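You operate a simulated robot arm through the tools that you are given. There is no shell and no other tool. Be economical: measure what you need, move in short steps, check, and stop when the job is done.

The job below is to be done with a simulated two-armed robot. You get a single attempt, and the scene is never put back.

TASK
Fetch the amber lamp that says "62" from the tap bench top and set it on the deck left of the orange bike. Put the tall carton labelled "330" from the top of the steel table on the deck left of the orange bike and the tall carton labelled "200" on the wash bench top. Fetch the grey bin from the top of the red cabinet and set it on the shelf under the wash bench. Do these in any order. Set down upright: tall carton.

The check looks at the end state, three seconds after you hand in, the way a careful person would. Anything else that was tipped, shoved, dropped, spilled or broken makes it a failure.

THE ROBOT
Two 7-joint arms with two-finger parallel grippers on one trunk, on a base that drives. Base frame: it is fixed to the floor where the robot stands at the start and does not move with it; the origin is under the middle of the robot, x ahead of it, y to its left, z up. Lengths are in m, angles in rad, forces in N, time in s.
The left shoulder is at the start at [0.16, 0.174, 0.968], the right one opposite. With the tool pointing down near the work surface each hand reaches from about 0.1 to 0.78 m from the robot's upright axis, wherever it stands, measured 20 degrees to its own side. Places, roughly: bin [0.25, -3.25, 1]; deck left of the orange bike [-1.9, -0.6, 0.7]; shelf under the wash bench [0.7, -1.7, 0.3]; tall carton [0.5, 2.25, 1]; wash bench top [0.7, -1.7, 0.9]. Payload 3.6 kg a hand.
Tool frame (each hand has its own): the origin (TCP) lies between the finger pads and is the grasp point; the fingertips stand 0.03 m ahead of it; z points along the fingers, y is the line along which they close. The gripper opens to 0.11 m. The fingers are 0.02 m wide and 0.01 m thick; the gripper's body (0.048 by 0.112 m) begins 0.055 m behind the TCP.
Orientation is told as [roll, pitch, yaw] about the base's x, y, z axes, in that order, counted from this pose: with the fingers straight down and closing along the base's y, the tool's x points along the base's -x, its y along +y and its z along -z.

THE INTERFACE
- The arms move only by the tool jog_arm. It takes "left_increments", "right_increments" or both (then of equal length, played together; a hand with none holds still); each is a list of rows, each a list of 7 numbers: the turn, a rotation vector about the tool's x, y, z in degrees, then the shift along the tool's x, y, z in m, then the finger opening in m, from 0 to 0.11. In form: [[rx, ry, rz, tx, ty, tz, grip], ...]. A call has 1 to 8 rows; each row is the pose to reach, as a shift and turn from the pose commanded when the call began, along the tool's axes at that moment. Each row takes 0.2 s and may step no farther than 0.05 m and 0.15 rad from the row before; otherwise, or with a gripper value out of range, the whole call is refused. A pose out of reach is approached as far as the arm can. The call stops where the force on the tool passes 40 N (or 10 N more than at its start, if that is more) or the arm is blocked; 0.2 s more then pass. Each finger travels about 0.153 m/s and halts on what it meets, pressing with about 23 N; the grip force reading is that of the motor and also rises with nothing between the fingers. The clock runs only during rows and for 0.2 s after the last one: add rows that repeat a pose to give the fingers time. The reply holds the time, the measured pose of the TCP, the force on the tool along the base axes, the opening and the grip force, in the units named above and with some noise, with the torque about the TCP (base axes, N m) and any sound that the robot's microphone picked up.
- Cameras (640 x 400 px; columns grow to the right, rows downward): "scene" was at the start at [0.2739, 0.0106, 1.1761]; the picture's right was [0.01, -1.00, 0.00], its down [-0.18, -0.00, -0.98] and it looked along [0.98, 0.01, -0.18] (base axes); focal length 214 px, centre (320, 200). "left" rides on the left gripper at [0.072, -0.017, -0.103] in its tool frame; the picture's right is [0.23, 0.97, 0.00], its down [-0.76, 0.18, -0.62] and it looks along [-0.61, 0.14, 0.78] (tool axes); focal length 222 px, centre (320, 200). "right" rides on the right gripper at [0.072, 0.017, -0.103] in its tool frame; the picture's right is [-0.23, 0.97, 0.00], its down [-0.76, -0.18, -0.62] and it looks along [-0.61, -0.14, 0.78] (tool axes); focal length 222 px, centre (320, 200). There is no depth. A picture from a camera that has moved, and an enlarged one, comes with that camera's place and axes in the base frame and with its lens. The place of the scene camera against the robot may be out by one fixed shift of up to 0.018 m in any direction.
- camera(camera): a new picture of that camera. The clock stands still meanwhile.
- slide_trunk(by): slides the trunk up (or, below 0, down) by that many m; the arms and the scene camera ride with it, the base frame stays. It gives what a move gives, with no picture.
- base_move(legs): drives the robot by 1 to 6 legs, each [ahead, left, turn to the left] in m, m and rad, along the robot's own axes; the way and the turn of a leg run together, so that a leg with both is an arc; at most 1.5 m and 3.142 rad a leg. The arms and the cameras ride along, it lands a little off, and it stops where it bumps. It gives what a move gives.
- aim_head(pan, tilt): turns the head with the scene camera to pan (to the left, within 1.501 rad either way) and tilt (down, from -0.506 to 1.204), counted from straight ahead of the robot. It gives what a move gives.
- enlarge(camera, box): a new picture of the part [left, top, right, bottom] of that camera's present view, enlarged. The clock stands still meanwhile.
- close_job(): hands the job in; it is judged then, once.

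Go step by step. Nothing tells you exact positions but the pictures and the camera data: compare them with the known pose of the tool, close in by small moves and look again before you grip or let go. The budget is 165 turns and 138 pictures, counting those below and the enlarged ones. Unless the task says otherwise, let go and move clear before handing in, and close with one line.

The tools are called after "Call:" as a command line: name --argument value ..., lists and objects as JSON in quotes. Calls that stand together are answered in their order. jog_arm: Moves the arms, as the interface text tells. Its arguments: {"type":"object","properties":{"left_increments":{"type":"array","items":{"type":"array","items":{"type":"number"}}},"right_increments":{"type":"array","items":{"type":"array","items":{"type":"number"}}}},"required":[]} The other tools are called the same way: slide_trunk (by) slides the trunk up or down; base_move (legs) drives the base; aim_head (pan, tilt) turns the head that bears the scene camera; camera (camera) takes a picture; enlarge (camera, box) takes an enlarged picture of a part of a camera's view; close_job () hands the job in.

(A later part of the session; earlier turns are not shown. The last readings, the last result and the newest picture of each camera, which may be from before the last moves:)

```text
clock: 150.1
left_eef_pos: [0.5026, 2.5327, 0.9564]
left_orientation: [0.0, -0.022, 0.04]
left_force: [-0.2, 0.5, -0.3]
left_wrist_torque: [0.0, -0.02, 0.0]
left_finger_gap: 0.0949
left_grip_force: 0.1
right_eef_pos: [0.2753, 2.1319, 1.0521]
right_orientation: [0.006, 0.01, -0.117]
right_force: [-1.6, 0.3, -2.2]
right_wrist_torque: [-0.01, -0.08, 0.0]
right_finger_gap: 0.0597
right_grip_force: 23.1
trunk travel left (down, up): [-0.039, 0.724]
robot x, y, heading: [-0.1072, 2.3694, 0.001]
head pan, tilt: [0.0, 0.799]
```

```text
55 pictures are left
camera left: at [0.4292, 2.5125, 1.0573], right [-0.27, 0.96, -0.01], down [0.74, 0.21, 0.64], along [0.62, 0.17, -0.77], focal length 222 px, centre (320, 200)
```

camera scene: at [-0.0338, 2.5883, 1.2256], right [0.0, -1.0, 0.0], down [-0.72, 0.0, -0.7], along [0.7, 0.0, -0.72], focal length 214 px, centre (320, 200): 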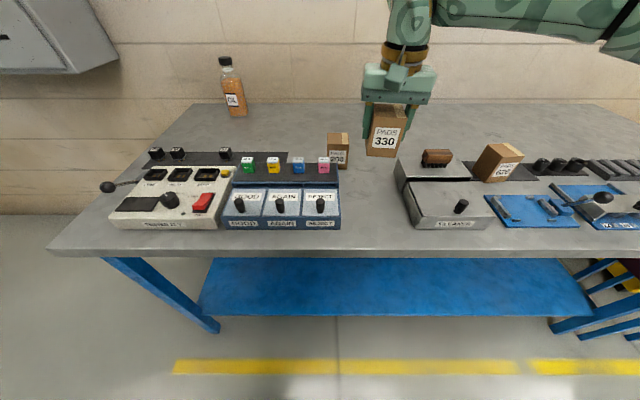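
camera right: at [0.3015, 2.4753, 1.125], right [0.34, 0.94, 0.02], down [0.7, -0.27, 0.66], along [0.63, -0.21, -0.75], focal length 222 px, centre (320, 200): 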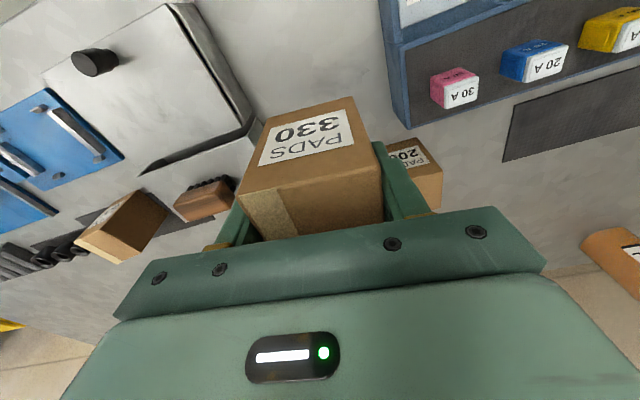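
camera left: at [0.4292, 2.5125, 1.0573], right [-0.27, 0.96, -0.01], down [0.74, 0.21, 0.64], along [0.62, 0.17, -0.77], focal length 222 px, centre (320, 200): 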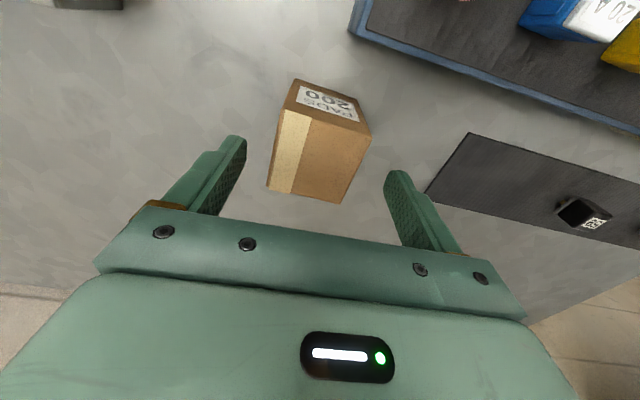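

Call:
jog_arm --left_increments '[[0, 0, 0, -0.002, -0.002, 0.02, 0.095], [0, 0, 0, -0.002, -0.002, 0.04, 0.095], [0, 0, 0, -0.002, -0.002, 0.06, 0.095]]'

Call:
camera --camera "left"

```text
clock: 150.9
left_eef_pos: [0.5078, 2.5323, 0.8933]
left_orientation: [0.001, -0.02, 0.04]
left_force: [0.0, -0.7, -0.3]
left_wrist_torque: [0.03, -0.01, -0.01]
left_finger_gap: 0.0951
left_grip_force: 0.1
right_eef_pos: [0.2772, 2.1297, 1.0502]
right_orientation: [0.008, 0.012, -0.118]
right_force: [0.4, 0.3, -1.9]
right_wrist_torque: [-0.05, 0.02, 0.02]
right_finger_gap: 0.0602
right_grip_force: 22.8
trunk travel left (down, up): [-0.039, 0.724]
robot x, y, heading: [-0.1074, 2.3735, -0.002]
head pan, tilt: [0.0, 0.799]
```

```text
54 pictures are left
camera left: at [0.4338, 2.5115, 0.9965], right [-0.27, 0.96, -0.01], down [0.74, 0.21, 0.64], along [0.62, 0.17, -0.77], focal length 222 px, centre (320, 200)
```

left: 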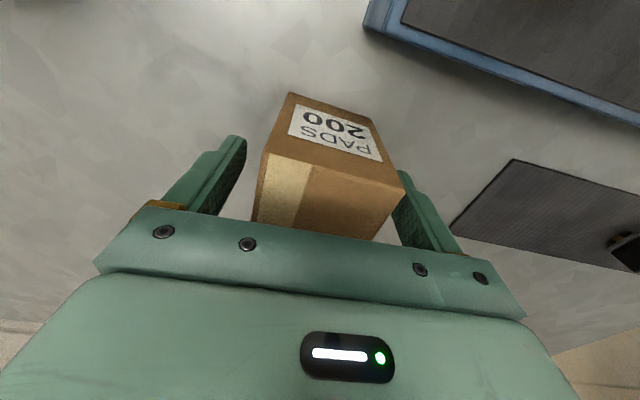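

Call:
jog_arm --left_increments '[[0, 0, 0, 0, 0, 0, 0.075], [0, 0, 0, 0, 0, 0, 0.05], [0, 0, 0, 0, 0, 0, 0.045], [0, 0, 0, 0, 0, 0, 0.045], [0, 0, 0, 0, 0, -0.03, 0.045], [0, 0, 0, 0, 0, -0.07, 0.045], [0, 0, 0, 0, 0, -0.11, 0.045], [0, 0, 0, 0.03, 0, -0.14, 0.045]]'

Call:
camera --camera "left"

```text
clock: 152.7
left_eef_pos: [0.4677, 2.5259, 1.029]
left_orientation: [-0.002, -0.025, 0.041]
left_force: [-0.8, 0.3, -0.8]
left_wrist_torque: [-0.01, -0.05, 0.0]
left_finger_gap: 0.061
left_grip_force: 23.6
left hand out of reach, approached as far as the arm can: row 7, 8
right_eef_pos: [0.2755, 2.1296, 1.051]
right_orientation: [0.008, 0.01, -0.118]
right_force: [-0.1, -0.8, -1.1]
right_wrist_torque: [0.02, 0.01, -0.01]
right_finger_gap: 0.0596
right_grip_force: 23.3
trunk travel left (down, up): [-0.039, 0.724]
robot x, y, heading: [-0.1076, 2.3757, -0.001]
head pan, tilt: [0.0, 0.799]
```

```text
53 pictures are left
camera left: at [0.3938, 2.5057, 1.1294], right [-0.27, 0.96, -0.01], down [0.74, 0.21, 0.64], along [0.62, 0.17, -0.77], focal length 222 px, centre (320, 200)
```

left: 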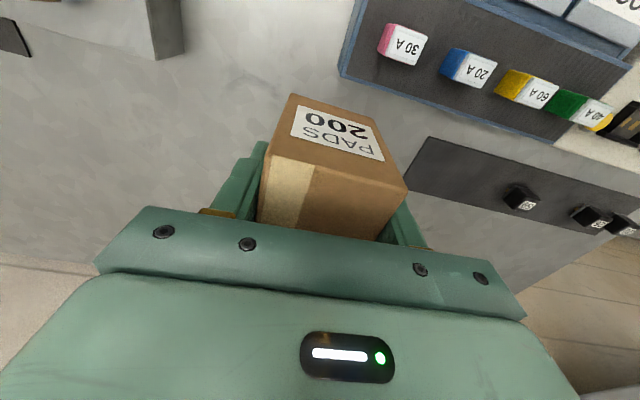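

Both cartons are held. I'll raise the trunk, back off, tuck the hands in, and drive to the deck.

Call:
slide_trunk --by 0.1

Call:
base_move --legs '[[-0.6, 0, 0]]'

Call:
jog_arm --left_increments '[[0, 0, 0, 0.04, 0.005, 0, 0.045], [0, 0, 0, 0.08, 0.01, 0, 0.045], [0, 0, 0, 0.12, 0.015, 0, 0.045], [0, 0, 0, 0.16, 0.02, 0, 0.045]]'

Call:
base_move --legs '[[0, 0, 3.14], [0, 1.48, 0], [0, 1.47, 0]]'

Call:
aim_head --pan -0.2 --tilt 0.6

Call:
camera --camera "scene"

```text
clock: 154.0
left_eef_pos: [0.4034, 2.5265, 1.184]
left_orientation: [-0.009, -0.167, 0.045]
left_force: [-0.1, -0.3, -1.0]
left_wrist_torque: [-0.03, 0.03, -0.01]
left_finger_gap: 0.0608
left_grip_force: 22.9
right_eef_pos: [0.2787, 2.1301, 1.1499]
right_orientation: [0.007, 0.013, -0.117]
right_force: [0.2, -0.6, -0.4]
right_wrist_torque: [0.04, 0.02, -0.01]
right_finger_gap: 0.0599
right_grip_force: 23.3
trunk travel left (down, up): [-0.139, 0.624]
robot x, y, heading: [-0.1119, 2.3749, -0.006]
head pan, tilt: [0.0, 0.799]
```

```text
clock: 157.4
left_eef_pos: [-0.2009, 2.5254, 1.1853]
left_orientation: [-0.01, -0.167, 0.044]
left_force: [0.0, -0.3, -2.1]
left_wrist_torque: [0.0, 0.0, -0.02]
left_finger_gap: 0.0606
left_grip_force: 23.0
right_eef_pos: [-0.3259, 2.1309, 1.1513]
right_orientation: [0.008, 0.013, -0.115]
right_force: [-0.1, 0.3, -1.7]
right_wrist_torque: [-0.02, 0.01, 0.01]
right_finger_gap: 0.0596
right_grip_force: 22.3
trunk travel left (down, up): [-0.139, 0.624]
robot x, y, heading: [-0.711, 2.3737, -0.003]
head pan, tilt: [0.0, 0.799]
```

```text
clock: 158.4
left_eef_pos: [-0.36, 2.5399, 1.1585]
left_orientation: [-0.009, -0.168, 0.044]
left_force: [-0.2, -1.1, -0.8]
left_wrist_torque: [0.03, 0.02, -0.01]
left_finger_gap: 0.0608
left_grip_force: 23.0
right_eef_pos: [-0.3255, 2.1311, 1.1497]
right_orientation: [0.006, 0.013, -0.118]
right_force: [0.3, 0.2, -1.3]
right_wrist_torque: [0.01, 0.03, -0.01]
right_finger_gap: 0.0596
right_grip_force: 23.7
trunk travel left (down, up): [-0.139, 0.624]
robot x, y, heading: [-0.7101, 2.373, 0.002]
head pan, tilt: [0.0, 0.799]
```

```text
clock: 180.2
left_eef_pos: [-1.1689, -0.7696, 1.1588]
left_orientation: [-0.009, -0.166, 3.131]
left_force: [-0.4, -0.3, -1.2]
left_wrist_torque: [-0.01, 0.03, -0.02]
left_finger_gap: 0.0598
left_grip_force: 22.6
right_eef_pos: [-1.1786, -0.3592, 1.1506]
right_orientation: [0.007, 0.011, 2.97]
right_force: [0.9, -0.3, -1.1]
right_wrist_torque: [0.0, 0.0, 0.02]
right_finger_gap: 0.0597
right_grip_force: 23.0
trunk travel left (down, up): [-0.139, 0.624]
robot x, y, heading: [-0.8103, -0.6213, 3.084]
head pan, tilt: [0.0, 0.799]
```

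```text
clock: 180.9
left_eef_pos: [-1.1698, -0.7686, 1.1585]
left_orientation: [-0.009, -0.168, 3.132]
left_force: [0.8, 0.0, -1.6]
left_wrist_torque: [0.02, 0.01, -0.01]
left_finger_gap: 0.0597
left_grip_force: 23.3
right_eef_pos: [-1.1806, -0.3575, 1.1507]
right_orientation: [0.007, 0.011, 2.971]
right_force: [0.3, 0.7, -2.2]
right_wrist_torque: [-0.02, 0.02, 0.01]
right_finger_gap: 0.0598
right_grip_force: 23.5
trunk travel left (down, up): [-0.139, 0.624]
robot x, y, heading: [-0.8093, -0.6212, 3.088]
head pan, tilt: [-0.201, 0.6]
```

```text
52 pictures are left
camera scene: at [-1.0682, -0.5809, 1.1894], right [0.25, 0.97, 0.0], down [0.55, -0.14, -0.82], along [-0.8, 0.21, -0.57], focal length 214 px, centre (320, 200)
```

scene: 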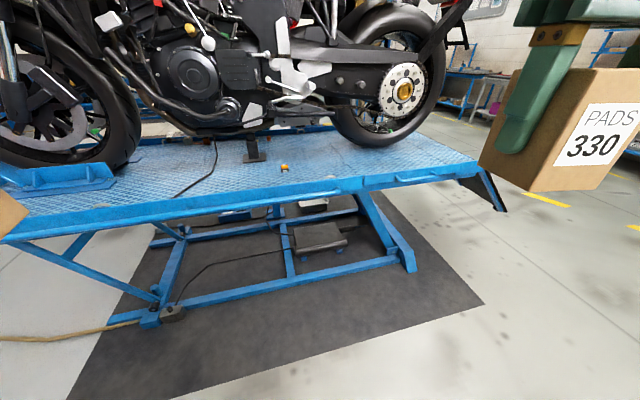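

Call:
base_move --legs '[[0.47, 0, 0.05]]'

Call:
jog_arm --right_increments '[[0, 0, 0, -0.035, -0.004, 0.025, 0.045], [0, 0, 0, -0.07, -0.008, 0.05, 0.045], [0, 0, 0, -0.105, -0.012, 0.075, 0.045], [0, 0, 0, -0.14, -0.016, 0.1, 0.045], [0, 0, 0, -0.175, -0.02, 0.125, 0.045], [0, 0, 0, -0.21, -0.025, 0.15, 0.045]]' --left_increments '[[0, 0, 0, -0.012, 0.017, 0, 0.045], [0, 0, 0, -0.024, 0.034, 0, 0.045], [0, 0, 0, -0.036, 0.05, 0, 0.045], [0, 0, 0, -0.048, 0.067, 0, 0.045], [0, 0, 0, -0.06, 0.084, 0, 0.045], [0, 0, 0, -0.08, 0.1, 0, 0.045]]'

Call:
camera --camera "right"

```text
clock: 183.7
left_eef_pos: [-1.6294, -0.7725, 1.1588]
left_orientation: [-0.009, -0.166, -3.102]
left_force: [0.7, -0.1, -0.6]
left_wrist_torque: [0.0, 0.0, -0.01]
left_finger_gap: 0.0598
left_grip_force: 23.4
right_eef_pos: [-1.6602, -0.3622, 1.1513]
right_orientation: [0.005, 0.013, 3.019]
right_force: [-0.4, 0.0, -1.5]
right_wrist_torque: [-0.04, 0.0, -0.01]
right_finger_gap: 0.0598
right_grip_force: 23.4
trunk travel left (down, up): [-0.139, 0.624]
robot x, y, heading: [-1.2756, -0.607, 3.132]
head pan, tilt: [-0.201, 0.6]
```

```text
clock: 185.1
left_eef_pos: [-1.7003, -0.8564, 1.1513]
left_orientation: [-0.008, -0.169, -3.103]
left_force: [0.1, -0.4, -0.2]
left_wrist_torque: [0.0, -0.02, -0.01]
left_finger_gap: 0.06
left_grip_force: 23.2
left hand out of reach, approached as far as the arm can: row 5, 6
right_eef_pos: [-1.854, -0.3074, 0.9943]
right_orientation: [0.01, 0.001, 2.995]
right_force: [-0.8, 0.8, -1.1]
right_wrist_torque: [-0.05, -0.03, -0.01]
right_finger_gap: 0.06
right_grip_force: 23.0
right hand out of reach, approached as far as the arm can: row 6
trunk travel left (down, up): [-0.139, 0.624]
robot x, y, heading: [-1.2793, -0.608, 3.141]
head pan, tilt: [-0.201, 0.6]
```

```text
51 pictures are left
camera right: at [-1.7847, -0.334, 1.097], right [-0.37, -0.93, 0.01], down [-0.73, 0.29, 0.62], along [-0.58, 0.22, -0.78], focal length 222 px, centre (320, 200)
```

right: 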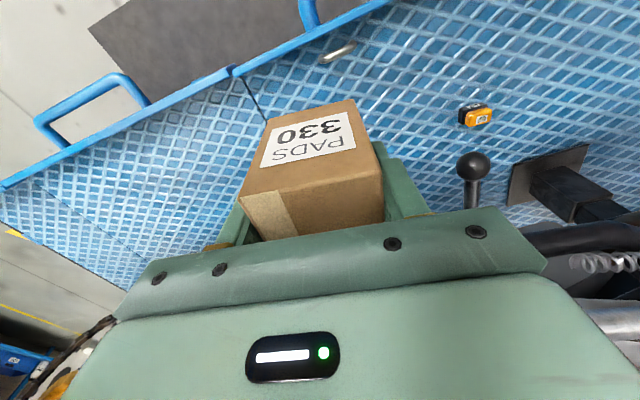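

Call:
base_move --legs '[[0.07, 0, 0]]'

Call:
slide_trunk --by -0.12

Call:
camera --camera "right"

Call:
camera --camera "scene"

```text
clock: 186.1
left_eef_pos: [-1.7694, -0.8559, 1.1545]
left_orientation: [-0.01, -0.169, -3.101]
left_force: [-0.3, -0.6, -1.6]
left_wrist_torque: [0.0, -0.02, 0.0]
left_finger_gap: 0.0598
left_grip_force: 23.2
right_eef_pos: [-1.9232, -0.3088, 0.9955]
right_orientation: [0.01, -0.003, 2.996]
right_force: [6.9, -1.3, -2.1]
right_wrist_torque: [-0.07, -0.09, 0.19]
right_finger_gap: 0.0604
right_grip_force: 23.0
trunk travel left (down, up): [-0.139, 0.624]
robot x, y, heading: [-1.3486, -0.6055, 3.132]
head pan, tilt: [-0.201, 0.6]
```

```text
clock: 187.6
left_eef_pos: [-1.8165, -0.8536, 1.0031]
left_orientation: [-0.008, -0.063, -3.1]
left_force: [-0.4, -0.4, -1.1]
left_wrist_torque: [0.04, 0.0, 0.01]
left_finger_gap: 0.0599
left_grip_force: 23.2
right_eef_pos: [-1.9228, -0.3079, 0.8747]
right_orientation: [0.01, -0.002, 2.995]
right_force: [2.0, 0.5, -0.6]
right_wrist_torque: [-0.06, 0.12, -0.04]
right_finger_gap: 0.0602
right_grip_force: 22.8
trunk travel left (down, up): [-0.019, 0.744]
robot x, y, heading: [-1.3475, -0.6052, 3.135]
head pan, tilt: [-0.201, 0.6]
```

```text
50 pictures are left
camera right: at [-1.8535, -0.3339, 0.9785], right [-0.37, -0.93, 0.01], down [-0.73, 0.29, 0.62], along [-0.58, 0.22, -0.78], focal length 222 px, centre (320, 200)
```

right: 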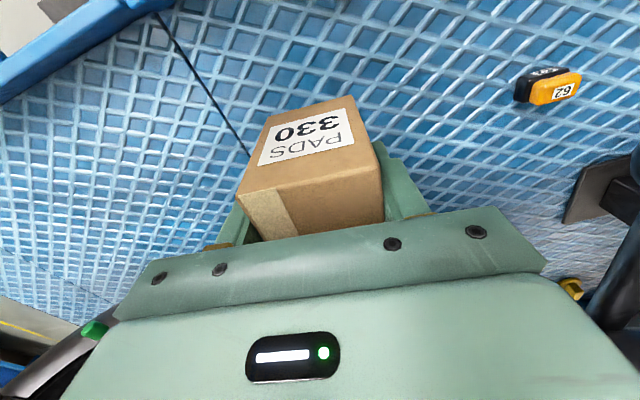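

```text
49 pictures are left
camera scene: at [-1.6827, -0.5784, 1.0604], right [0.2, 0.98, 0.0], down [0.55, -0.12, -0.82], along [-0.81, 0.17, -0.57], focal length 214 px, centre (320, 200)
```

scene: 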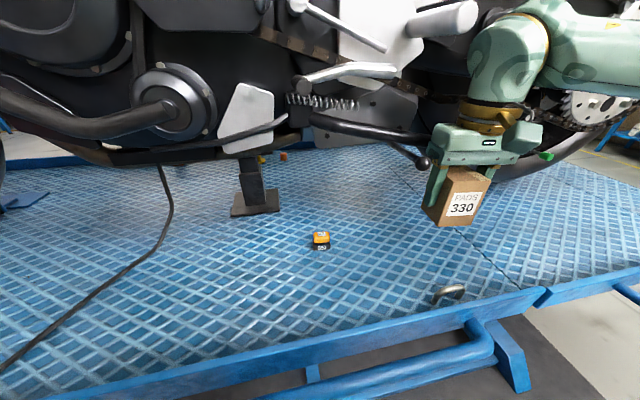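

The wrist is very close to the bike, so I'll back off a few centimetres before lowering the carton.

Call:
base_move --legs '[[-0.035, 0, 0]]'

Call:
jog_arm --right_increments '[[0, 0, 0, 0, 0, 0.025, 0.045], [0, 0, 0, 0, 0, 0.05, 0.045], [0, 0, 0, 0, 0, 0.07, 0.045]]'

Call:
camera --camera "right"

Call:
enlarge --camera "scene" --box '[380, 140, 580, 300]'

```text
clock: 188.5
left_eef_pos: [-1.7817, -0.8543, 1.0025]
left_orientation: [-0.007, -0.065, -3.099]
left_force: [0.4, -0.3, -0.5]
left_wrist_torque: [-0.01, -0.01, 0.0]
left_finger_gap: 0.0601
left_grip_force: 23.4
right_eef_pos: [-1.8877, -0.3076, 0.8757]
right_orientation: [0.012, -0.001, 2.995]
right_force: [0.4, 0.4, -1.1]
right_wrist_torque: [-0.02, 0.05, 0.0]
right_finger_gap: 0.06
right_grip_force: 23.5
trunk travel left (down, up): [-0.019, 0.744]
robot x, y, heading: [-1.318, -0.6031, 3.134]
head pan, tilt: [-0.201, 0.6]
```

```text
clock: 189.3
left_eef_pos: [-1.7821, -0.8547, 1.0011]
left_orientation: [-0.006, -0.063, -3.102]
left_force: [1.3, 0.5, 0.0]
left_wrist_torque: [0.01, -0.02, -0.02]
left_finger_gap: 0.0599
left_grip_force: 23.1
right_eef_pos: [-1.8881, -0.3084, 0.8028]
right_orientation: [0.01, -0.003, 2.996]
right_force: [-0.2, -0.6, -1.8]
right_wrist_torque: [-0.01, -0.03, 0.0]
right_finger_gap: 0.0599
right_grip_force: 22.6
trunk travel left (down, up): [-0.019, 0.744]
robot x, y, heading: [-1.3128, -0.6058, 3.134]
head pan, tilt: [-0.201, 0.6]
```

```text
48 pictures are left
camera right: at [-1.8194, -0.3347, 0.9068], right [-0.37, -0.93, 0.01], down [-0.73, 0.29, 0.62], along [-0.58, 0.22, -0.78], focal length 222 px, centre (320, 200)
```

right: 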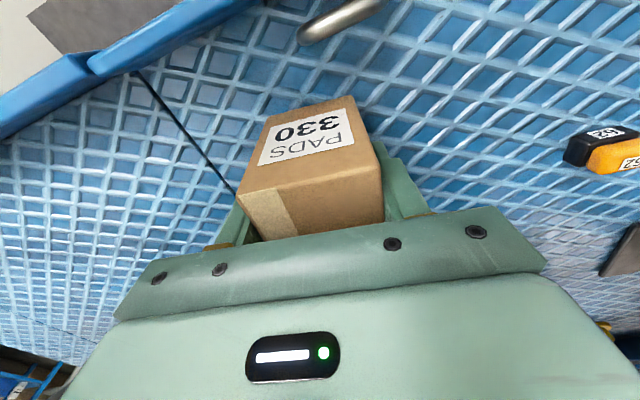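

```text
2.50 times, centred on (480, 220) of scene
camera zoom: at [-1.6488, -0.5784, 1.0599], right [0.21, 0.98, 0.0], down [0.55, -0.12, -0.82], along [-0.81, 0.17, -0.57], focal length 536 px, centre (-80, 150)
```

zoom: 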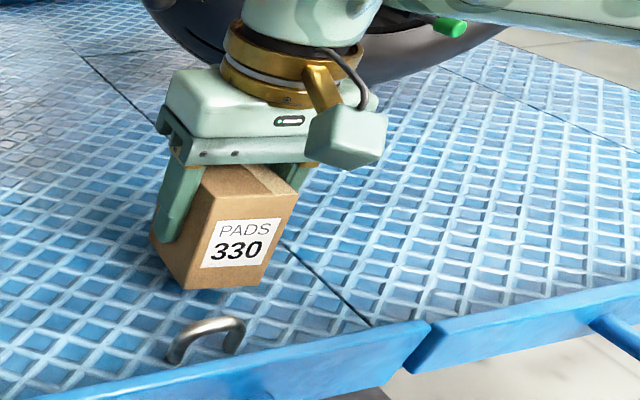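

Call:
jog_arm --right_increments '[[0, 0, 0, 0, 0, 0.004, 0.045], [0, 0, 0, 0, 0, 0.008, 0.045], [0, 0, 0, 0, 0, 0.011, 0.045]]'

Call:
enlarge --camera "scene" --box '[380, 140, 580, 300]'

```text
clock: 190.1
left_eef_pos: [-1.7836, -0.8538, 1.0017]
left_orientation: [-0.007, -0.062, -3.1]
left_force: [-0.7, 0.3, -1.4]
left_wrist_torque: [0.03, 0.0, -0.02]
left_finger_gap: 0.0597
left_grip_force: 22.9
right_eef_pos: [-1.8877, -0.308, 0.7936]
right_orientation: [0.01, -0.002, 2.995]
right_force: [1.0, 0.2, -1.3]
right_wrist_torque: [-0.01, 0.0, 0.02]
right_finger_gap: 0.0599
right_grip_force: 23.3
trunk travel left (down, up): [-0.019, 0.744]
robot x, y, heading: [-1.3114, -0.6104, 3.129]
head pan, tilt: [-0.201, 0.6]
```

```text
2.50 times, centred on (480, 220) of scene
camera zoom: at [-1.6487, -0.5785, 1.06], right [0.2, 0.98, 0.0], down [0.55, -0.12, -0.82], along [-0.81, 0.17, -0.57], focal length 536 px, centre (-80, 150)
```

zoom: 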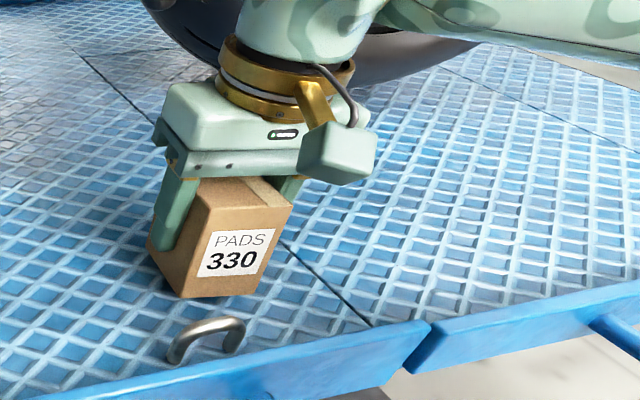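

Call:
jog_arm --right_increments '[[0, 0, 0, 0, 0, 0.003, 0.045], [0, 0, 0, 0, 0, 0.006, 0.045]]'

Call:
jog_arm --right_increments '[[0, 0, 0, 0, 0, 0.003, 0.045], [0, 0, 0, 0, 0, 0.005, 0.045]]'

```text
clock: 190.7
left_eef_pos: [-1.7816, -0.8542, 1.0015]
left_orientation: [-0.009, -0.062, -3.102]
left_force: [0.0, 0.5, -1.2]
left_wrist_torque: [0.02, 0.04, -0.02]
left_finger_gap: 0.06
left_grip_force: 23.0
right_eef_pos: [-1.8889, -0.3084, 0.7874]
right_orientation: [0.012, -0.002, 2.994]
right_force: [-0.4, 0.2, -1.8]
right_wrist_torque: [-0.01, -0.01, -0.03]
right_finger_gap: 0.0599
right_grip_force: 23.3
trunk travel left (down, up): [-0.019, 0.744]
robot x, y, heading: [-1.316, -0.6052, 3.131]
head pan, tilt: [-0.201, 0.6]
```

```text
clock: 191.3
left_eef_pos: [-1.781, -0.8558, 1.0023]
left_orientation: [-0.006, -0.066, -3.103]
left_force: [0.0, 0.1, -0.3]
left_wrist_torque: [-0.04, -0.03, 0.02]
left_finger_gap: 0.0597
left_grip_force: 22.8
right_eef_pos: [-1.8879, -0.3099, 0.7849]
right_orientation: [0.012, -0.007, 2.996]
right_force: [0.3, 1.5, 17.4]
right_wrist_torque: [0.71, 0.48, 0.02]
right_finger_gap: 0.0595
right_grip_force: 22.6
trunk travel left (down, up): [-0.019, 0.744]
robot x, y, heading: [-1.3111, -0.6076, 3.138]
head pan, tilt: [-0.201, 0.6]
```

Call:
jog_arm --right_increments '[[0, 0, 0, 0, 0, -0.0015, 0.06], [0, 0, 0, 0, 0, -0.0015, 0.075], [0, 0, 0, 0, 0, -0.0015, 0.085], [0, 0, 0, 0, 0, -0.03, 0.085], [0, 0, 0, 0, 0, -0.07, 0.085], [0, 0, 0, 0, 0, -0.11, 0.085], [0, 0, 0, 0.03, 0, -0.13, 0.085]]'

Call:
camera --camera "scene"

```text
clock: 192.9
left_eef_pos: [-1.7812, -0.8546, 1.0018]
left_orientation: [-0.005, -0.063, -3.102]
left_force: [0.4, -0.8, -1.8]
left_wrist_torque: [0.01, 0.0, 0.0]
left_finger_gap: 0.0598
left_grip_force: 23.1
right_eef_pos: [-1.8573, -0.3093, 0.9119]
right_orientation: [0.011, -0.002, 2.995]
right_force: [-0.5, -0.7, 0.4]
right_wrist_torque: [0.0, -0.02, -0.01]
right_finger_gap: 0.0852
right_grip_force: 0.1
trunk travel left (down, up): [-0.019, 0.744]
robot x, y, heading: [-1.3135, -0.6113, 3.135]
head pan, tilt: [-0.201, 0.6]
```

```text
45 pictures are left
camera scene: at [-1.6481, -0.5786, 1.0603], right [0.2, 0.98, 0.0], down [0.55, -0.12, -0.82], along [-0.81, 0.17, -0.57], focal length 214 px, centre (320, 200)
```

scene: 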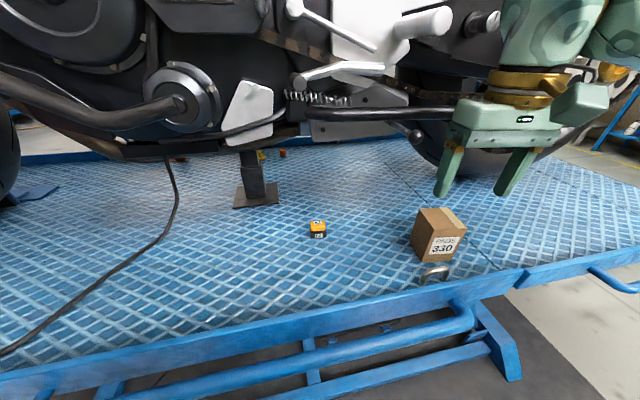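

Carton 330 stands upright on the deck. Next is the wash bench with carton 200.

Call:
base_move --legs '[[-0.55, 0, 0], [0, 0, 3.141], [0, -1.1, 0]]'

Call:
slide_trunk --by 0.15

Call:
aim_head --pan 0 --tilt 0.5

Call:
camera --camera "scene"

```text
clock: 208.6
left_eef_pos: [-0.3144, -1.4703, 1.0018]
left_orientation: [-0.007, -0.062, 0.014]
left_force: [0.6, 0.7, -2.0]
left_wrist_torque: [-0.01, 0.01, 0.01]
left_finger_gap: 0.0598
left_grip_force: 23.0
right_eef_pos: [-0.2523, -2.015, 0.9103]
right_orientation: [0.011, -0.003, -0.173]
right_force: [-0.3, 0.2, 0.3]
right_wrist_torque: [0.02, -0.02, 0.04]
right_finger_gap: 0.0849
right_grip_force: 0.1
trunk travel left (down, up): [-0.019, 0.744]
robot x, y, heading: [-0.7895, -1.7073, -0.033]
head pan, tilt: [-0.201, 0.6]
```

```text
clock: 210.3
left_eef_pos: [-0.3447, -1.4692, 1.1748]
left_orientation: [-0.011, -0.134, 0.018]
left_force: [0.6, -0.7, -2.2]
left_wrist_torque: [0.0, 0.03, 0.0]
left_finger_gap: 0.0599
left_grip_force: 23.3
right_eef_pos: [-0.2656, -2.0155, 1.079]
right_orientation: [0.015, -0.042, -0.175]
right_force: [0.0, 2.0, -0.6]
right_wrist_torque: [0.02, -0.03, 0.01]
right_finger_gap: 0.0849
right_grip_force: 0.1
trunk travel left (down, up): [-0.169, 0.594]
robot x, y, heading: [-0.7876, -1.7067, -0.031]
head pan, tilt: [-0.201, 0.6]
```

```text
clock: 211.1
left_eef_pos: [-0.3467, -1.4688, 1.1748]
left_orientation: [-0.011, -0.135, 0.018]
left_force: [0.1, 0.4, -1.7]
left_wrist_torque: [0.04, 0.03, -0.01]
left_finger_gap: 0.0597
left_grip_force: 22.7
right_eef_pos: [-0.2676, -2.0142, 1.0797]
right_orientation: [0.018, -0.044, -0.176]
right_force: [0.8, -0.1, 0.2]
right_wrist_torque: [0.01, 0.01, 0.02]
right_finger_gap: 0.085
right_grip_force: 0.0
trunk travel left (down, up): [-0.169, 0.594]
robot x, y, heading: [-0.7888, -1.7071, -0.032]
head pan, tilt: [0.0, 0.499]
```

```text
44 pictures are left
camera scene: at [-0.5655, -1.7019, 1.2304], right [-0.03, -1.0, 0.0], down [-0.48, 0.02, -0.88], along [0.88, -0.03, -0.48], focal length 214 px, centre (320, 200)
```

scene: 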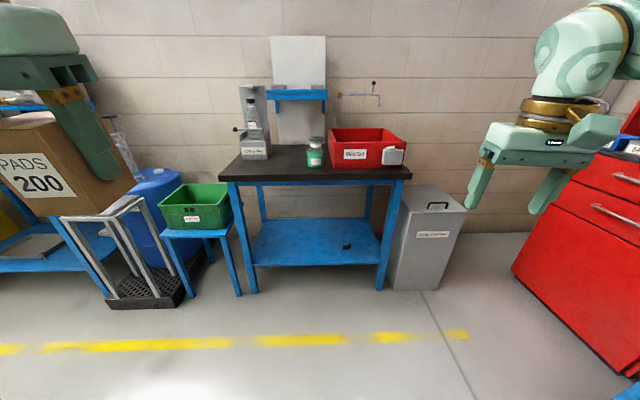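

The wash bench has free space at front-left, between the clamp stand and the jar. I'll drive up and bring the left hand over it.

Call:
base_move --legs '[[0.52, 0, 0.032]]'

Call:
jog_arm --left_increments '[[0, 1, 0, -0.035, 0, 0, 0.045], [0, 2.5, 0, -0.07, 0, 0, 0.045], [0, 4, 0, -0.105, 0, 0, 0.045], [0, 5.5, 0, -0.14, 0, 0, 0.045], [0, 6.5, 0, -0.17, 0, 0, 0.045]]'

Call:
camera --camera "left"

Call:
camera --camera "scene"

```text
clock: 214.1
left_eef_pos: [0.1673, -1.4608, 1.1743]
left_orientation: [-0.013, -0.134, 0.053]
left_force: [-0.1, -0.8, -0.3]
left_wrist_torque: [0.01, 0.01, 0.01]
left_finger_gap: 0.0598
left_grip_force: 23.2
right_eef_pos: [0.2655, -2.0038, 1.0803]
right_orientation: [0.017, -0.042, -0.139]
right_force: [-0.8, -1.0, 1.0]
right_wrist_torque: [0.0, 0.01, -0.02]
right_finger_gap: 0.0849
right_grip_force: 0.1
trunk travel left (down, up): [-0.169, 0.594]
robot x, y, heading: [-0.2743, -1.7115, 0.002]
head pan, tilt: [0.0, 0.499]
```

```text
clock: 215.3
left_eef_pos: [0.2822, -1.4888, 1.087]
left_orientation: [-0.013, -0.021, 0.053]
left_force: [0.0, 0.0, -1.6]
left_wrist_torque: [0.0, 0.02, -0.02]
left_finger_gap: 0.0597
left_grip_force: 23.0
left hand out of reach, approached as far as the arm can: row 1, 2, 3, 4, 5
right_eef_pos: [0.2664, -2.0027, 1.0783]
right_orientation: [0.017, -0.042, -0.141]
right_force: [0.1, 1.0, -0.2]
right_wrist_torque: [-0.02, 0.02, 0.01]
right_finger_gap: 0.085
right_grip_force: 0.0
trunk travel left (down, up): [-0.169, 0.594]
robot x, y, heading: [-0.2692, -1.7144, 0.004]
head pan, tilt: [0.0, 0.499]
```

```text
43 pictures are left
camera left: at [0.2096, -1.5082, 1.1887], right [-0.28, 0.96, -0.02], down [0.74, 0.22, 0.64], along [0.62, 0.17, -0.77], focal length 222 px, centre (320, 200)
```

left: 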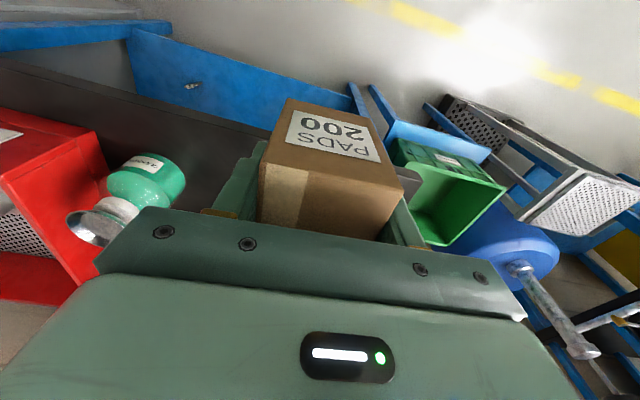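

```text
42 pictures are left
camera scene: at [-0.0423, -1.7006, 1.2298], right [0.0, -1.0, 0.0], down [-0.48, 0.0, -0.88], along [0.88, 0.0, -0.48], focal length 214 px, centre (320, 200)
```

scene: 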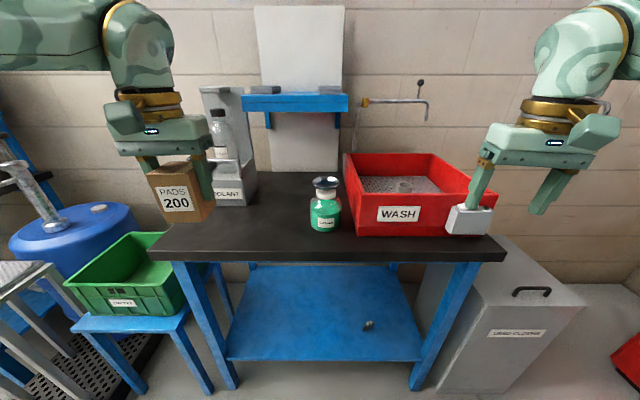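

Call:
jog_arm --right_increments '[[0, 0, 0, 0.035, 0, -0.025, 0.085], [0, 0, 0, 0.07, 0, -0.05, 0.085], [0, 0, 0, 0.105, 0, -0.075, 0.085], [0, 0, 0, 0.14, 0, -0.1, 0.085], [0, 0, 0, 0.175, 0, -0.12, 0.085], [0, 0, 0, 0.2, 0, -0.15, 0.085]]'

Call:
base_move --legs '[[0.155, -0.035, 0]]'

Call:
slide_trunk --by -0.1

Call:
camera --camera "scene"

```text
clock: 216.7
left_eef_pos: [0.2805, -1.4883, 1.0895]
left_orientation: [-0.01, -0.022, 0.052]
left_force: [0.2, -0.3, -1.8]
left_wrist_torque: [0.01, 0.02, -0.01]
left_finger_gap: 0.0597
left_grip_force: 23.1
right_eef_pos: [0.0635, -1.964, 1.1987]
right_orientation: [0.018, -0.043, -0.143]
right_force: [-1.0, -0.1, 0.1]
right_wrist_torque: [0.0, 0.01, 0.01]
right_finger_gap: 0.0853
right_grip_force: 0.1
right hand out of reach, approached as far as the arm can: row 4, 5, 6
trunk travel left (down, up): [-0.169, 0.594]
robot x, y, heading: [-0.2678, -1.7124, -0.001]
head pan, tilt: [0.0, 0.499]
```

```text
clock: 218.1
left_eef_pos: [0.4397, -1.5231, 1.0877]
left_orientation: [-0.009, -0.021, 0.05]
left_force: [1.2, -0.2, -1.0]
left_wrist_torque: [0.0, 0.05, -0.03]
left_finger_gap: 0.0595
left_grip_force: 23.8
right_eef_pos: [0.2206, -1.9995, 1.1986]
right_orientation: [0.02, -0.039, -0.143]
right_force: [1.2, 0.2, -1.0]
right_wrist_torque: [0.0, 0.03, -0.03]
right_finger_gap: 0.0851
right_grip_force: 0.0
trunk travel left (down, up): [-0.169, 0.594]
robot x, y, heading: [-0.1143, -1.7435, 0.002]
head pan, tilt: [0.0, 0.499]
```

```text
clock: 219.4
left_eef_pos: [0.4382, -1.524, 0.9889]
left_orientation: [-0.012, -0.024, 0.05]
left_force: [-1.0, 0.8, -1.2]
left_wrist_torque: [0.04, 0.02, -0.03]
left_finger_gap: 0.0599
left_grip_force: 23.3
right_eef_pos: [0.2678, -1.9976, 1.0749]
right_orientation: [0.007, 0.058, -0.143]
right_force: [1.0, -0.1, 1.2]
right_wrist_torque: [0.01, -0.02, -0.01]
right_finger_gap: 0.0852
right_grip_force: 0.0
trunk travel left (down, up): [-0.069, 0.694]
robot x, y, heading: [-0.1138, -1.744, 0.003]
head pan, tilt: [0.0, 0.499]
```

```text
41 pictures are left
camera scene: at [0.172, -1.7357, 1.1238], right [0.0, -1.0, 0.0], down [-0.48, 0.0, -0.88], along [0.88, 0.0, -0.48], focal length 214 px, centre (320, 200)
```

scene: 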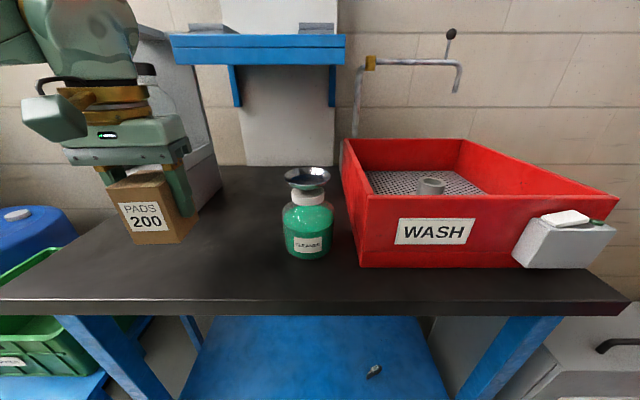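

Call:
jog_arm --left_increments '[[0, 0, 0, 0, 0, 0.02, 0.045], [0, 0, 0, 0, 0, 0.04, 0.045], [0, 0, 0, 0, 0, 0.052, 0.045]]'

Call:
camera --camera "scene"

```text
clock: 220.2
left_eef_pos: [0.4387, -1.5259, 0.9371]
left_orientation: [-0.012, -0.022, 0.05]
left_force: [-0.2, -0.2, -0.6]
left_wrist_torque: [0.0, 0.01, -0.01]
left_finger_gap: 0.0598
left_grip_force: 23.2
right_eef_pos: [0.2686, -1.9972, 1.0749]
right_orientation: [0.005, 0.061, -0.144]
right_force: [0.7, 0.0, -0.3]
right_wrist_torque: [0.01, 0.03, 0.0]
right_finger_gap: 0.0852
right_grip_force: 0.1
trunk travel left (down, up): [-0.069, 0.694]
robot x, y, heading: [-0.1141, -1.7466, 0.003]
head pan, tilt: [0.0, 0.499]
```

```text
40 pictures are left
camera scene: at [0.173, -1.7357, 1.1233], right [0.0, -1.0, 0.0], down [-0.48, 0.0, -0.88], along [0.88, 0.0, -0.48], focal length 214 px, centre (320, 200)
```

scene: 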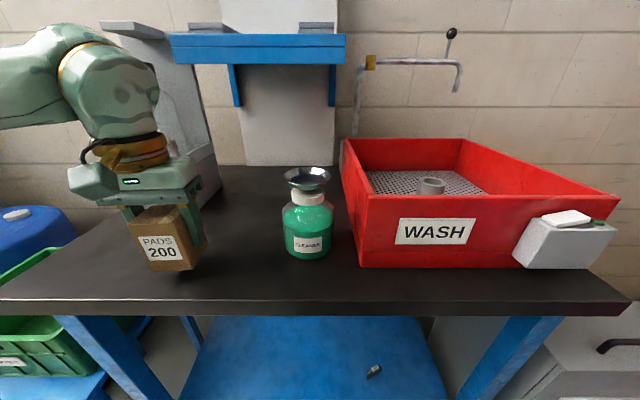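

Call:
jog_arm --left_increments '[[0, 0, 0, -0.015, 0, 0.002, 0.045], [0, 0, 0, -0.015, 0, 0.006, 0.045], [0, 0, 0, -0.015, 0, 0.01, 0.045]]'

Call:
jog_arm --left_increments '[[0, 0, 0, 0, 0, 0.003, 0.045], [0, 0, 0, 0, 0, 0.006, 0.045]]'

```text
clock: 221.1
left_eef_pos: [0.4532, -1.524, 0.928]
left_orientation: [-0.011, -0.024, 0.051]
left_force: [0.0, 0.5, -2.0]
left_wrist_torque: [0.02, -0.04, 0.04]
left_finger_gap: 0.0597
left_grip_force: 23.1
right_eef_pos: [0.2699, -1.997, 1.075]
right_orientation: [0.005, 0.059, -0.143]
right_force: [-0.2, 0.6, -0.2]
right_wrist_torque: [-0.01, 0.02, 0.02]
right_finger_gap: 0.085
right_grip_force: 0.1
trunk travel left (down, up): [-0.069, 0.694]
robot x, y, heading: [-0.1114, -1.7446, 0.002]
head pan, tilt: [0.0, 0.499]
```

```text
clock: 221.7
left_eef_pos: [0.4544, -1.5236, 0.9207]
left_orientation: [-0.012, -0.022, 0.05]
left_force: [0.7, 0.6, -1.5]
left_wrist_torque: [0.02, -0.02, -0.03]
left_finger_gap: 0.0598
left_grip_force: 22.6
right_eef_pos: [0.2682, -1.9971, 1.0732]
right_orientation: [0.004, 0.059, -0.144]
right_force: [-0.2, 0.5, 1.2]
right_wrist_torque: [0.01, -0.01, 0.0]
right_finger_gap: 0.0849
right_grip_force: 0.2
trunk travel left (down, up): [-0.069, 0.694]
robot x, y, heading: [-0.1144, -1.7454, 0.004]
head pan, tilt: [0.0, 0.499]
```

Call:
jog_arm --left_increments '[[0, 0, 0, 0, 0, 0.003, 0.045], [0, 0, 0, 0, 0, 0.005, 0.045]]'

Call:
enlarge --camera "scene" --box '[60, 150, 260, 310]'

```text
clock: 222.2
left_eef_pos: [0.4547, -1.5243, 0.9161]
left_orientation: [-0.012, -0.025, 0.051]
left_force: [1.7, 1.6, 3.1]
left_wrist_torque: [0.17, 0.04, -0.06]
left_finger_gap: 0.0596
left_grip_force: 23.4
right_eef_pos: [0.2688, -1.9989, 1.0738]
right_orientation: [0.004, 0.058, -0.143]
right_force: [0.2, 0.5, -0.5]
right_wrist_torque: [0.01, -0.03, -0.05]
right_finger_gap: 0.0848
right_grip_force: 0.0
trunk travel left (down, up): [-0.069, 0.694]
robot x, y, heading: [-0.1101, -1.7498, 0.0]
head pan, tilt: [0.0, 0.499]
```

```text
2.50 times, centred on (160, 230) of scene
camera zoom: at [0.1726, -1.7357, 1.1236], right [0.0, -1.0, 0.0], down [-0.48, 0.0, -0.88], along [0.88, 0.0, -0.48], focal length 536 px, centre (720, 125)
```

zoom: 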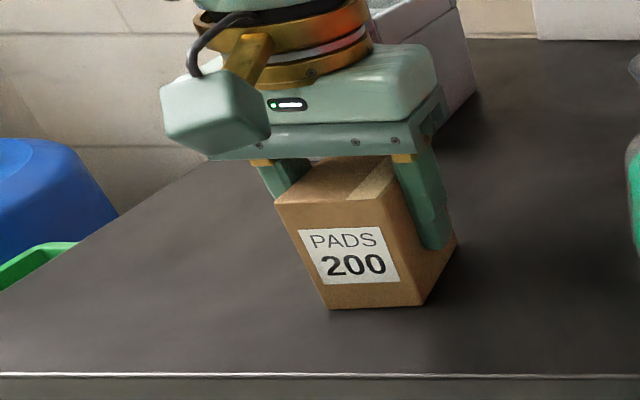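

Contact is just beginning. I'll lower a touch more, release, and rise.

Call:
jog_arm --left_increments '[[0, 0, 0, 0, 0, 0.003, 0.045], [0, 0, 0, 0, 0, 0.003, 0.06], [0, 0, 0, 0, 0, 0.002, 0.075], [0, 0, 0, 0, 0, 0.001, 0.085], [0, 0, 0, 0, 0, -0.03, 0.085], [0, 0, 0, 0, 0, -0.07, 0.085], [0, 0, 0, 0, 0, -0.11, 0.085], [0, 0, 0, 0.02, 0, -0.15, 0.085]]'

Call:
camera --camera "scene"

```text
clock: 224.1
left_eef_pos: [0.4506, -1.5268, 1.0214]
left_orientation: [-0.013, -0.022, 0.052]
left_force: [0.9, -0.3, 0.1]
left_wrist_torque: [-0.02, 0.03, 0.03]
left_finger_gap: 0.0851
left_grip_force: 0.0
left hand out of reach, approached as far as the arm can: row 7, 8
right_eef_pos: [0.2698, -1.998, 1.0739]
right_orientation: [0.004, 0.06, -0.144]
right_force: [0.7, -0.2, -0.6]
right_wrist_torque: [0.01, -0.02, -0.01]
right_finger_gap: 0.0848
right_grip_force: 0.0
trunk travel left (down, up): [-0.069, 0.694]
robot x, y, heading: [-0.1147, -1.7469, 0.001]
head pan, tilt: [0.0, 0.499]
```

```text
38 pictures are left
camera scene: at [0.1739, -1.735, 1.123], right [0.0, -1.0, 0.0], down [-0.48, 0.0, -0.88], along [0.88, 0.0, -0.48], focal length 214 px, centre (320, 200)
```

scene: 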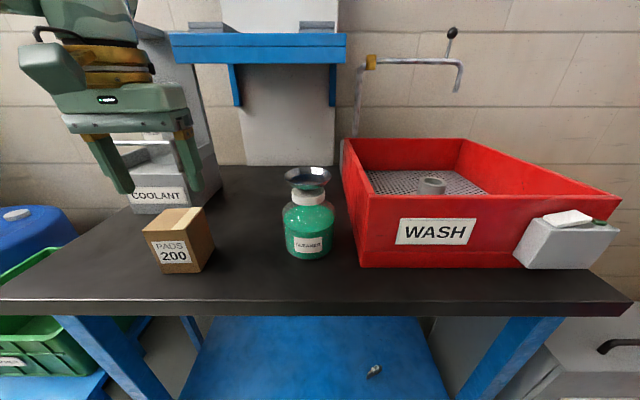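

Carton 200 stands upright on the wash bench. Now I'll back away and look at the red cabinet and the grey bin.

Call:
slide_trunk --by 0.12

Call:
base_move --legs '[[-0.55, 0, 0], [0, 0, -1.57], [0, 0.45, 0]]'

Call:
aim_head --pan 0.1 --tilt 0.45

Call:
camera --camera "scene"

```text
clock: 225.6
left_eef_pos: [0.3808, -1.526, 1.2044]
left_orientation: [-0.024, -0.184, 0.061]
left_force: [0.4, -0.2, 0.3]
left_wrist_torque: [-0.04, 0.01, -0.03]
left_finger_gap: 0.0848
left_grip_force: 0.0
right_eef_pos: [0.2685, -1.9989, 1.1938]
right_orientation: [0.005, 0.06, -0.145]
right_force: [0.1, -0.1, 0.4]
right_wrist_torque: [0.01, -0.02, -0.01]
right_finger_gap: 0.0853
right_grip_force: 0.1
trunk travel left (down, up): [-0.189, 0.574]
robot x, y, heading: [-0.1134, -1.744, 0.003]
head pan, tilt: [0.0, 0.499]
```

```text
clock: 234.8
left_eef_pos: [0.0111, -2.2385, 1.2044]
left_orientation: [-0.027, -0.183, -1.512]
left_force: [-0.2, 0.0, -0.1]
left_wrist_torque: [-0.03, 0.07, -0.02]
left_finger_gap: 0.0851
left_grip_force: 0.0
right_eef_pos: [-0.462, -2.1253, 1.1953]
right_orientation: [0.006, 0.059, -1.716]
right_force: [0.5, 0.0, -0.2]
right_wrist_torque: [-0.02, 0.03, 0.03]
right_finger_gap: 0.085
right_grip_force: 0.1
trunk travel left (down, up): [-0.189, 0.574]
robot x, y, heading: [-0.2084, -1.7441, -1.57]
head pan, tilt: [0.0, 0.499]
```

```text
clock: 235.5
left_eef_pos: [0.0091, -2.2392, 1.2049]
left_orientation: [-0.025, -0.183, -1.512]
left_force: [0.3, -0.5, 0.1]
left_wrist_torque: [0.02, 0.01, 0.0]
left_finger_gap: 0.0849
left_grip_force: 0.0
right_eef_pos: [-0.463, -2.1244, 1.1946]
right_orientation: [0.004, 0.059, -1.716]
right_force: [0.0, -0.5, -0.5]
right_wrist_torque: [0.0, -0.01, 0.0]
right_finger_gap: 0.0849
right_grip_force: 0.0
trunk travel left (down, up): [-0.189, 0.574]
robot x, y, heading: [-0.2077, -1.7432, -1.573]
head pan, tilt: [0.099, 0.45]
```

```text
37 pictures are left
camera scene: at [-0.2116, -1.9599, 1.2559], right [-1.0, -0.1, 0.0], down [-0.04, 0.43, -0.9], along [0.09, -0.9, -0.44], focal length 214 px, centre (320, 200)
```

scene: 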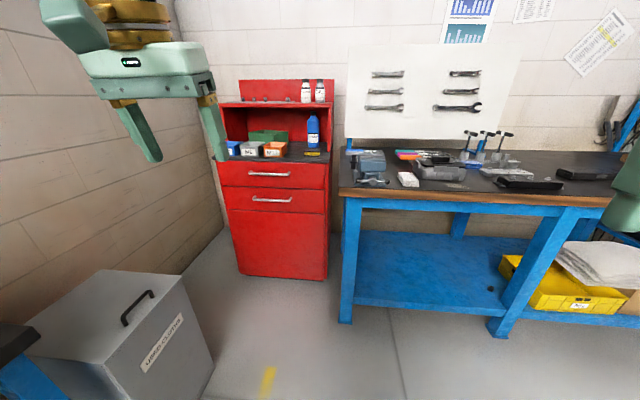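

Call:
enlarge --camera "scene" --box '[205, 90, 345, 178]'

```text
4.55 times, centred on (275, 134) of scene
camera zoom: at [-0.2116, -1.9599, 1.2559], right [-1.0, -0.1, 0.0], down [-0.04, 0.43, -0.9], along [0.09, -0.9, -0.44], focal length 975 px, centre (524, 500)
```

zoom: 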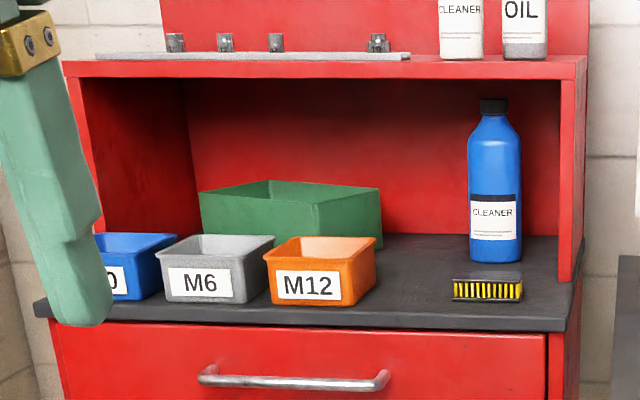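

The grey "M6" bin sits tightly between a blue and an orange bin, under the cabinet's hutch. I'll move closer for another viewpoint.

Call:
jog_arm --left_increments '[[0, 3, 0, 0.04, 0, 0, 0.085], [0, 6, 0, 0.08, 0, 0, 0.085], [0, 9, 0, 0.12, 0, 0, 0.085]]'

Call:
base_move --legs '[[0.6, 0, 0], [0, 0.2, 0]]'

Call:
aim_head --pan 0.3 --tilt 0.5

Call:
camera --camera "scene"

```text
clock: 236.3
left_eef_pos: [0.0046, -2.1185, 1.1834]
left_orientation: [-0.023, -0.026, -1.514]
left_force: [0.0, 0.4, -0.6]
left_wrist_torque: [0.02, -0.03, -0.03]
left_finger_gap: 0.085
left_grip_force: 0.0
right_eef_pos: [-0.4606, -2.1243, 1.1942]
right_orientation: [0.005, 0.058, -1.716]
right_force: [0.4, 0.0, 0.0]
right_wrist_torque: [-0.02, -0.01, -0.02]
right_finger_gap: 0.0851
right_grip_force: 0.1
trunk travel left (down, up): [-0.189, 0.574]
robot x, y, heading: [-0.2077, -1.746, -1.569]
head pan, tilt: [0.099, 0.45]
```

```text
clock: 240.9
left_eef_pos: [0.2069, -2.7182, 1.1832]
left_orientation: [-0.026, -0.028, -1.513]
left_force: [0.1, 0.4, 0.1]
left_wrist_torque: [0.0, 0.04, 0.01]
left_finger_gap: 0.085
left_grip_force: 0.1
right_eef_pos: [-0.2585, -2.7247, 1.1945]
right_orientation: [0.004, 0.059, -1.714]
right_force: [0.7, 0.1, 0.1]
right_wrist_torque: [0.03, 0.01, -0.03]
right_finger_gap: 0.085
right_grip_force: 0.1
trunk travel left (down, up): [-0.189, 0.574]
robot x, y, heading: [-0.0071, -2.3442, -1.572]
head pan, tilt: [0.099, 0.45]
```

```text
clock: 241.6
left_eef_pos: [0.2062, -2.7188, 1.1834]
left_orientation: [-0.026, -0.027, -1.512]
left_force: [0.0, 0.3, 0.2]
left_wrist_torque: [0.02, -0.01, 0.01]
left_finger_gap: 0.0849
left_grip_force: 0.1
right_eef_pos: [-0.2596, -2.7256, 1.1948]
right_orientation: [0.006, 0.058, -1.713]
right_force: [-0.4, -0.7, 0.2]
right_wrist_torque: [0.01, 0.04, 0.03]
right_finger_gap: 0.0849
right_grip_force: 0.1
trunk travel left (down, up): [-0.189, 0.574]
robot x, y, heading: [-0.0084, -2.3444, -1.57]
head pan, tilt: [0.3, 0.499]
```

```text
35 pictures are left
camera scene: at [0.0085, -2.5546, 1.2515], right [-0.95, -0.3, 0.0], down [-0.14, 0.46, -0.88], along [0.26, -0.84, -0.48], focal length 214 px, centre (320, 200)
```

scene: 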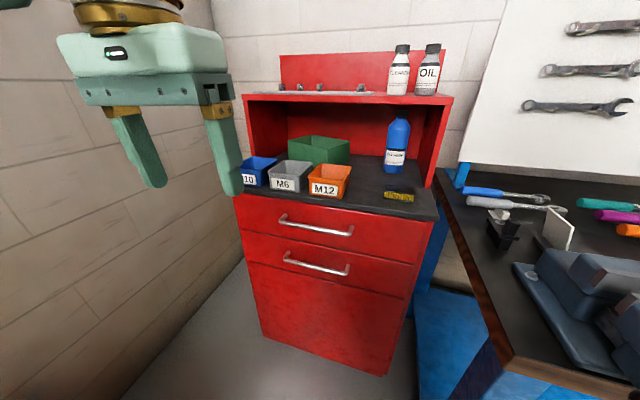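

Call:
enlarge --camera "scene" --box '[225, 85, 385, 210]'

```text
3.20 times, centred on (305, 148) of scene
camera zoom: at [0.0085, -2.5546, 1.2515], right [-0.95, -0.3, 0.0], down [-0.14, 0.46, -0.88], along [0.26, -0.84, -0.48], focal length 686 px, centre (368, 368)
```

zoom: 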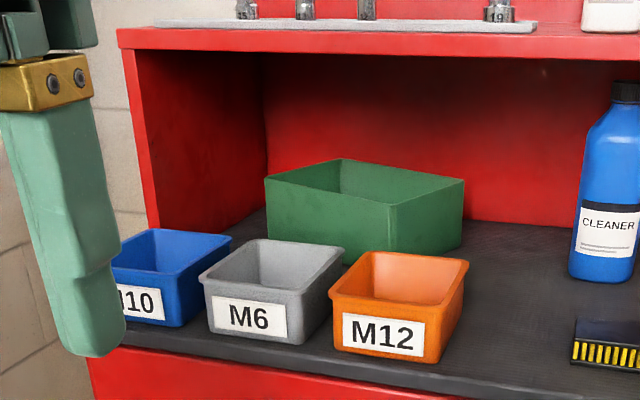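

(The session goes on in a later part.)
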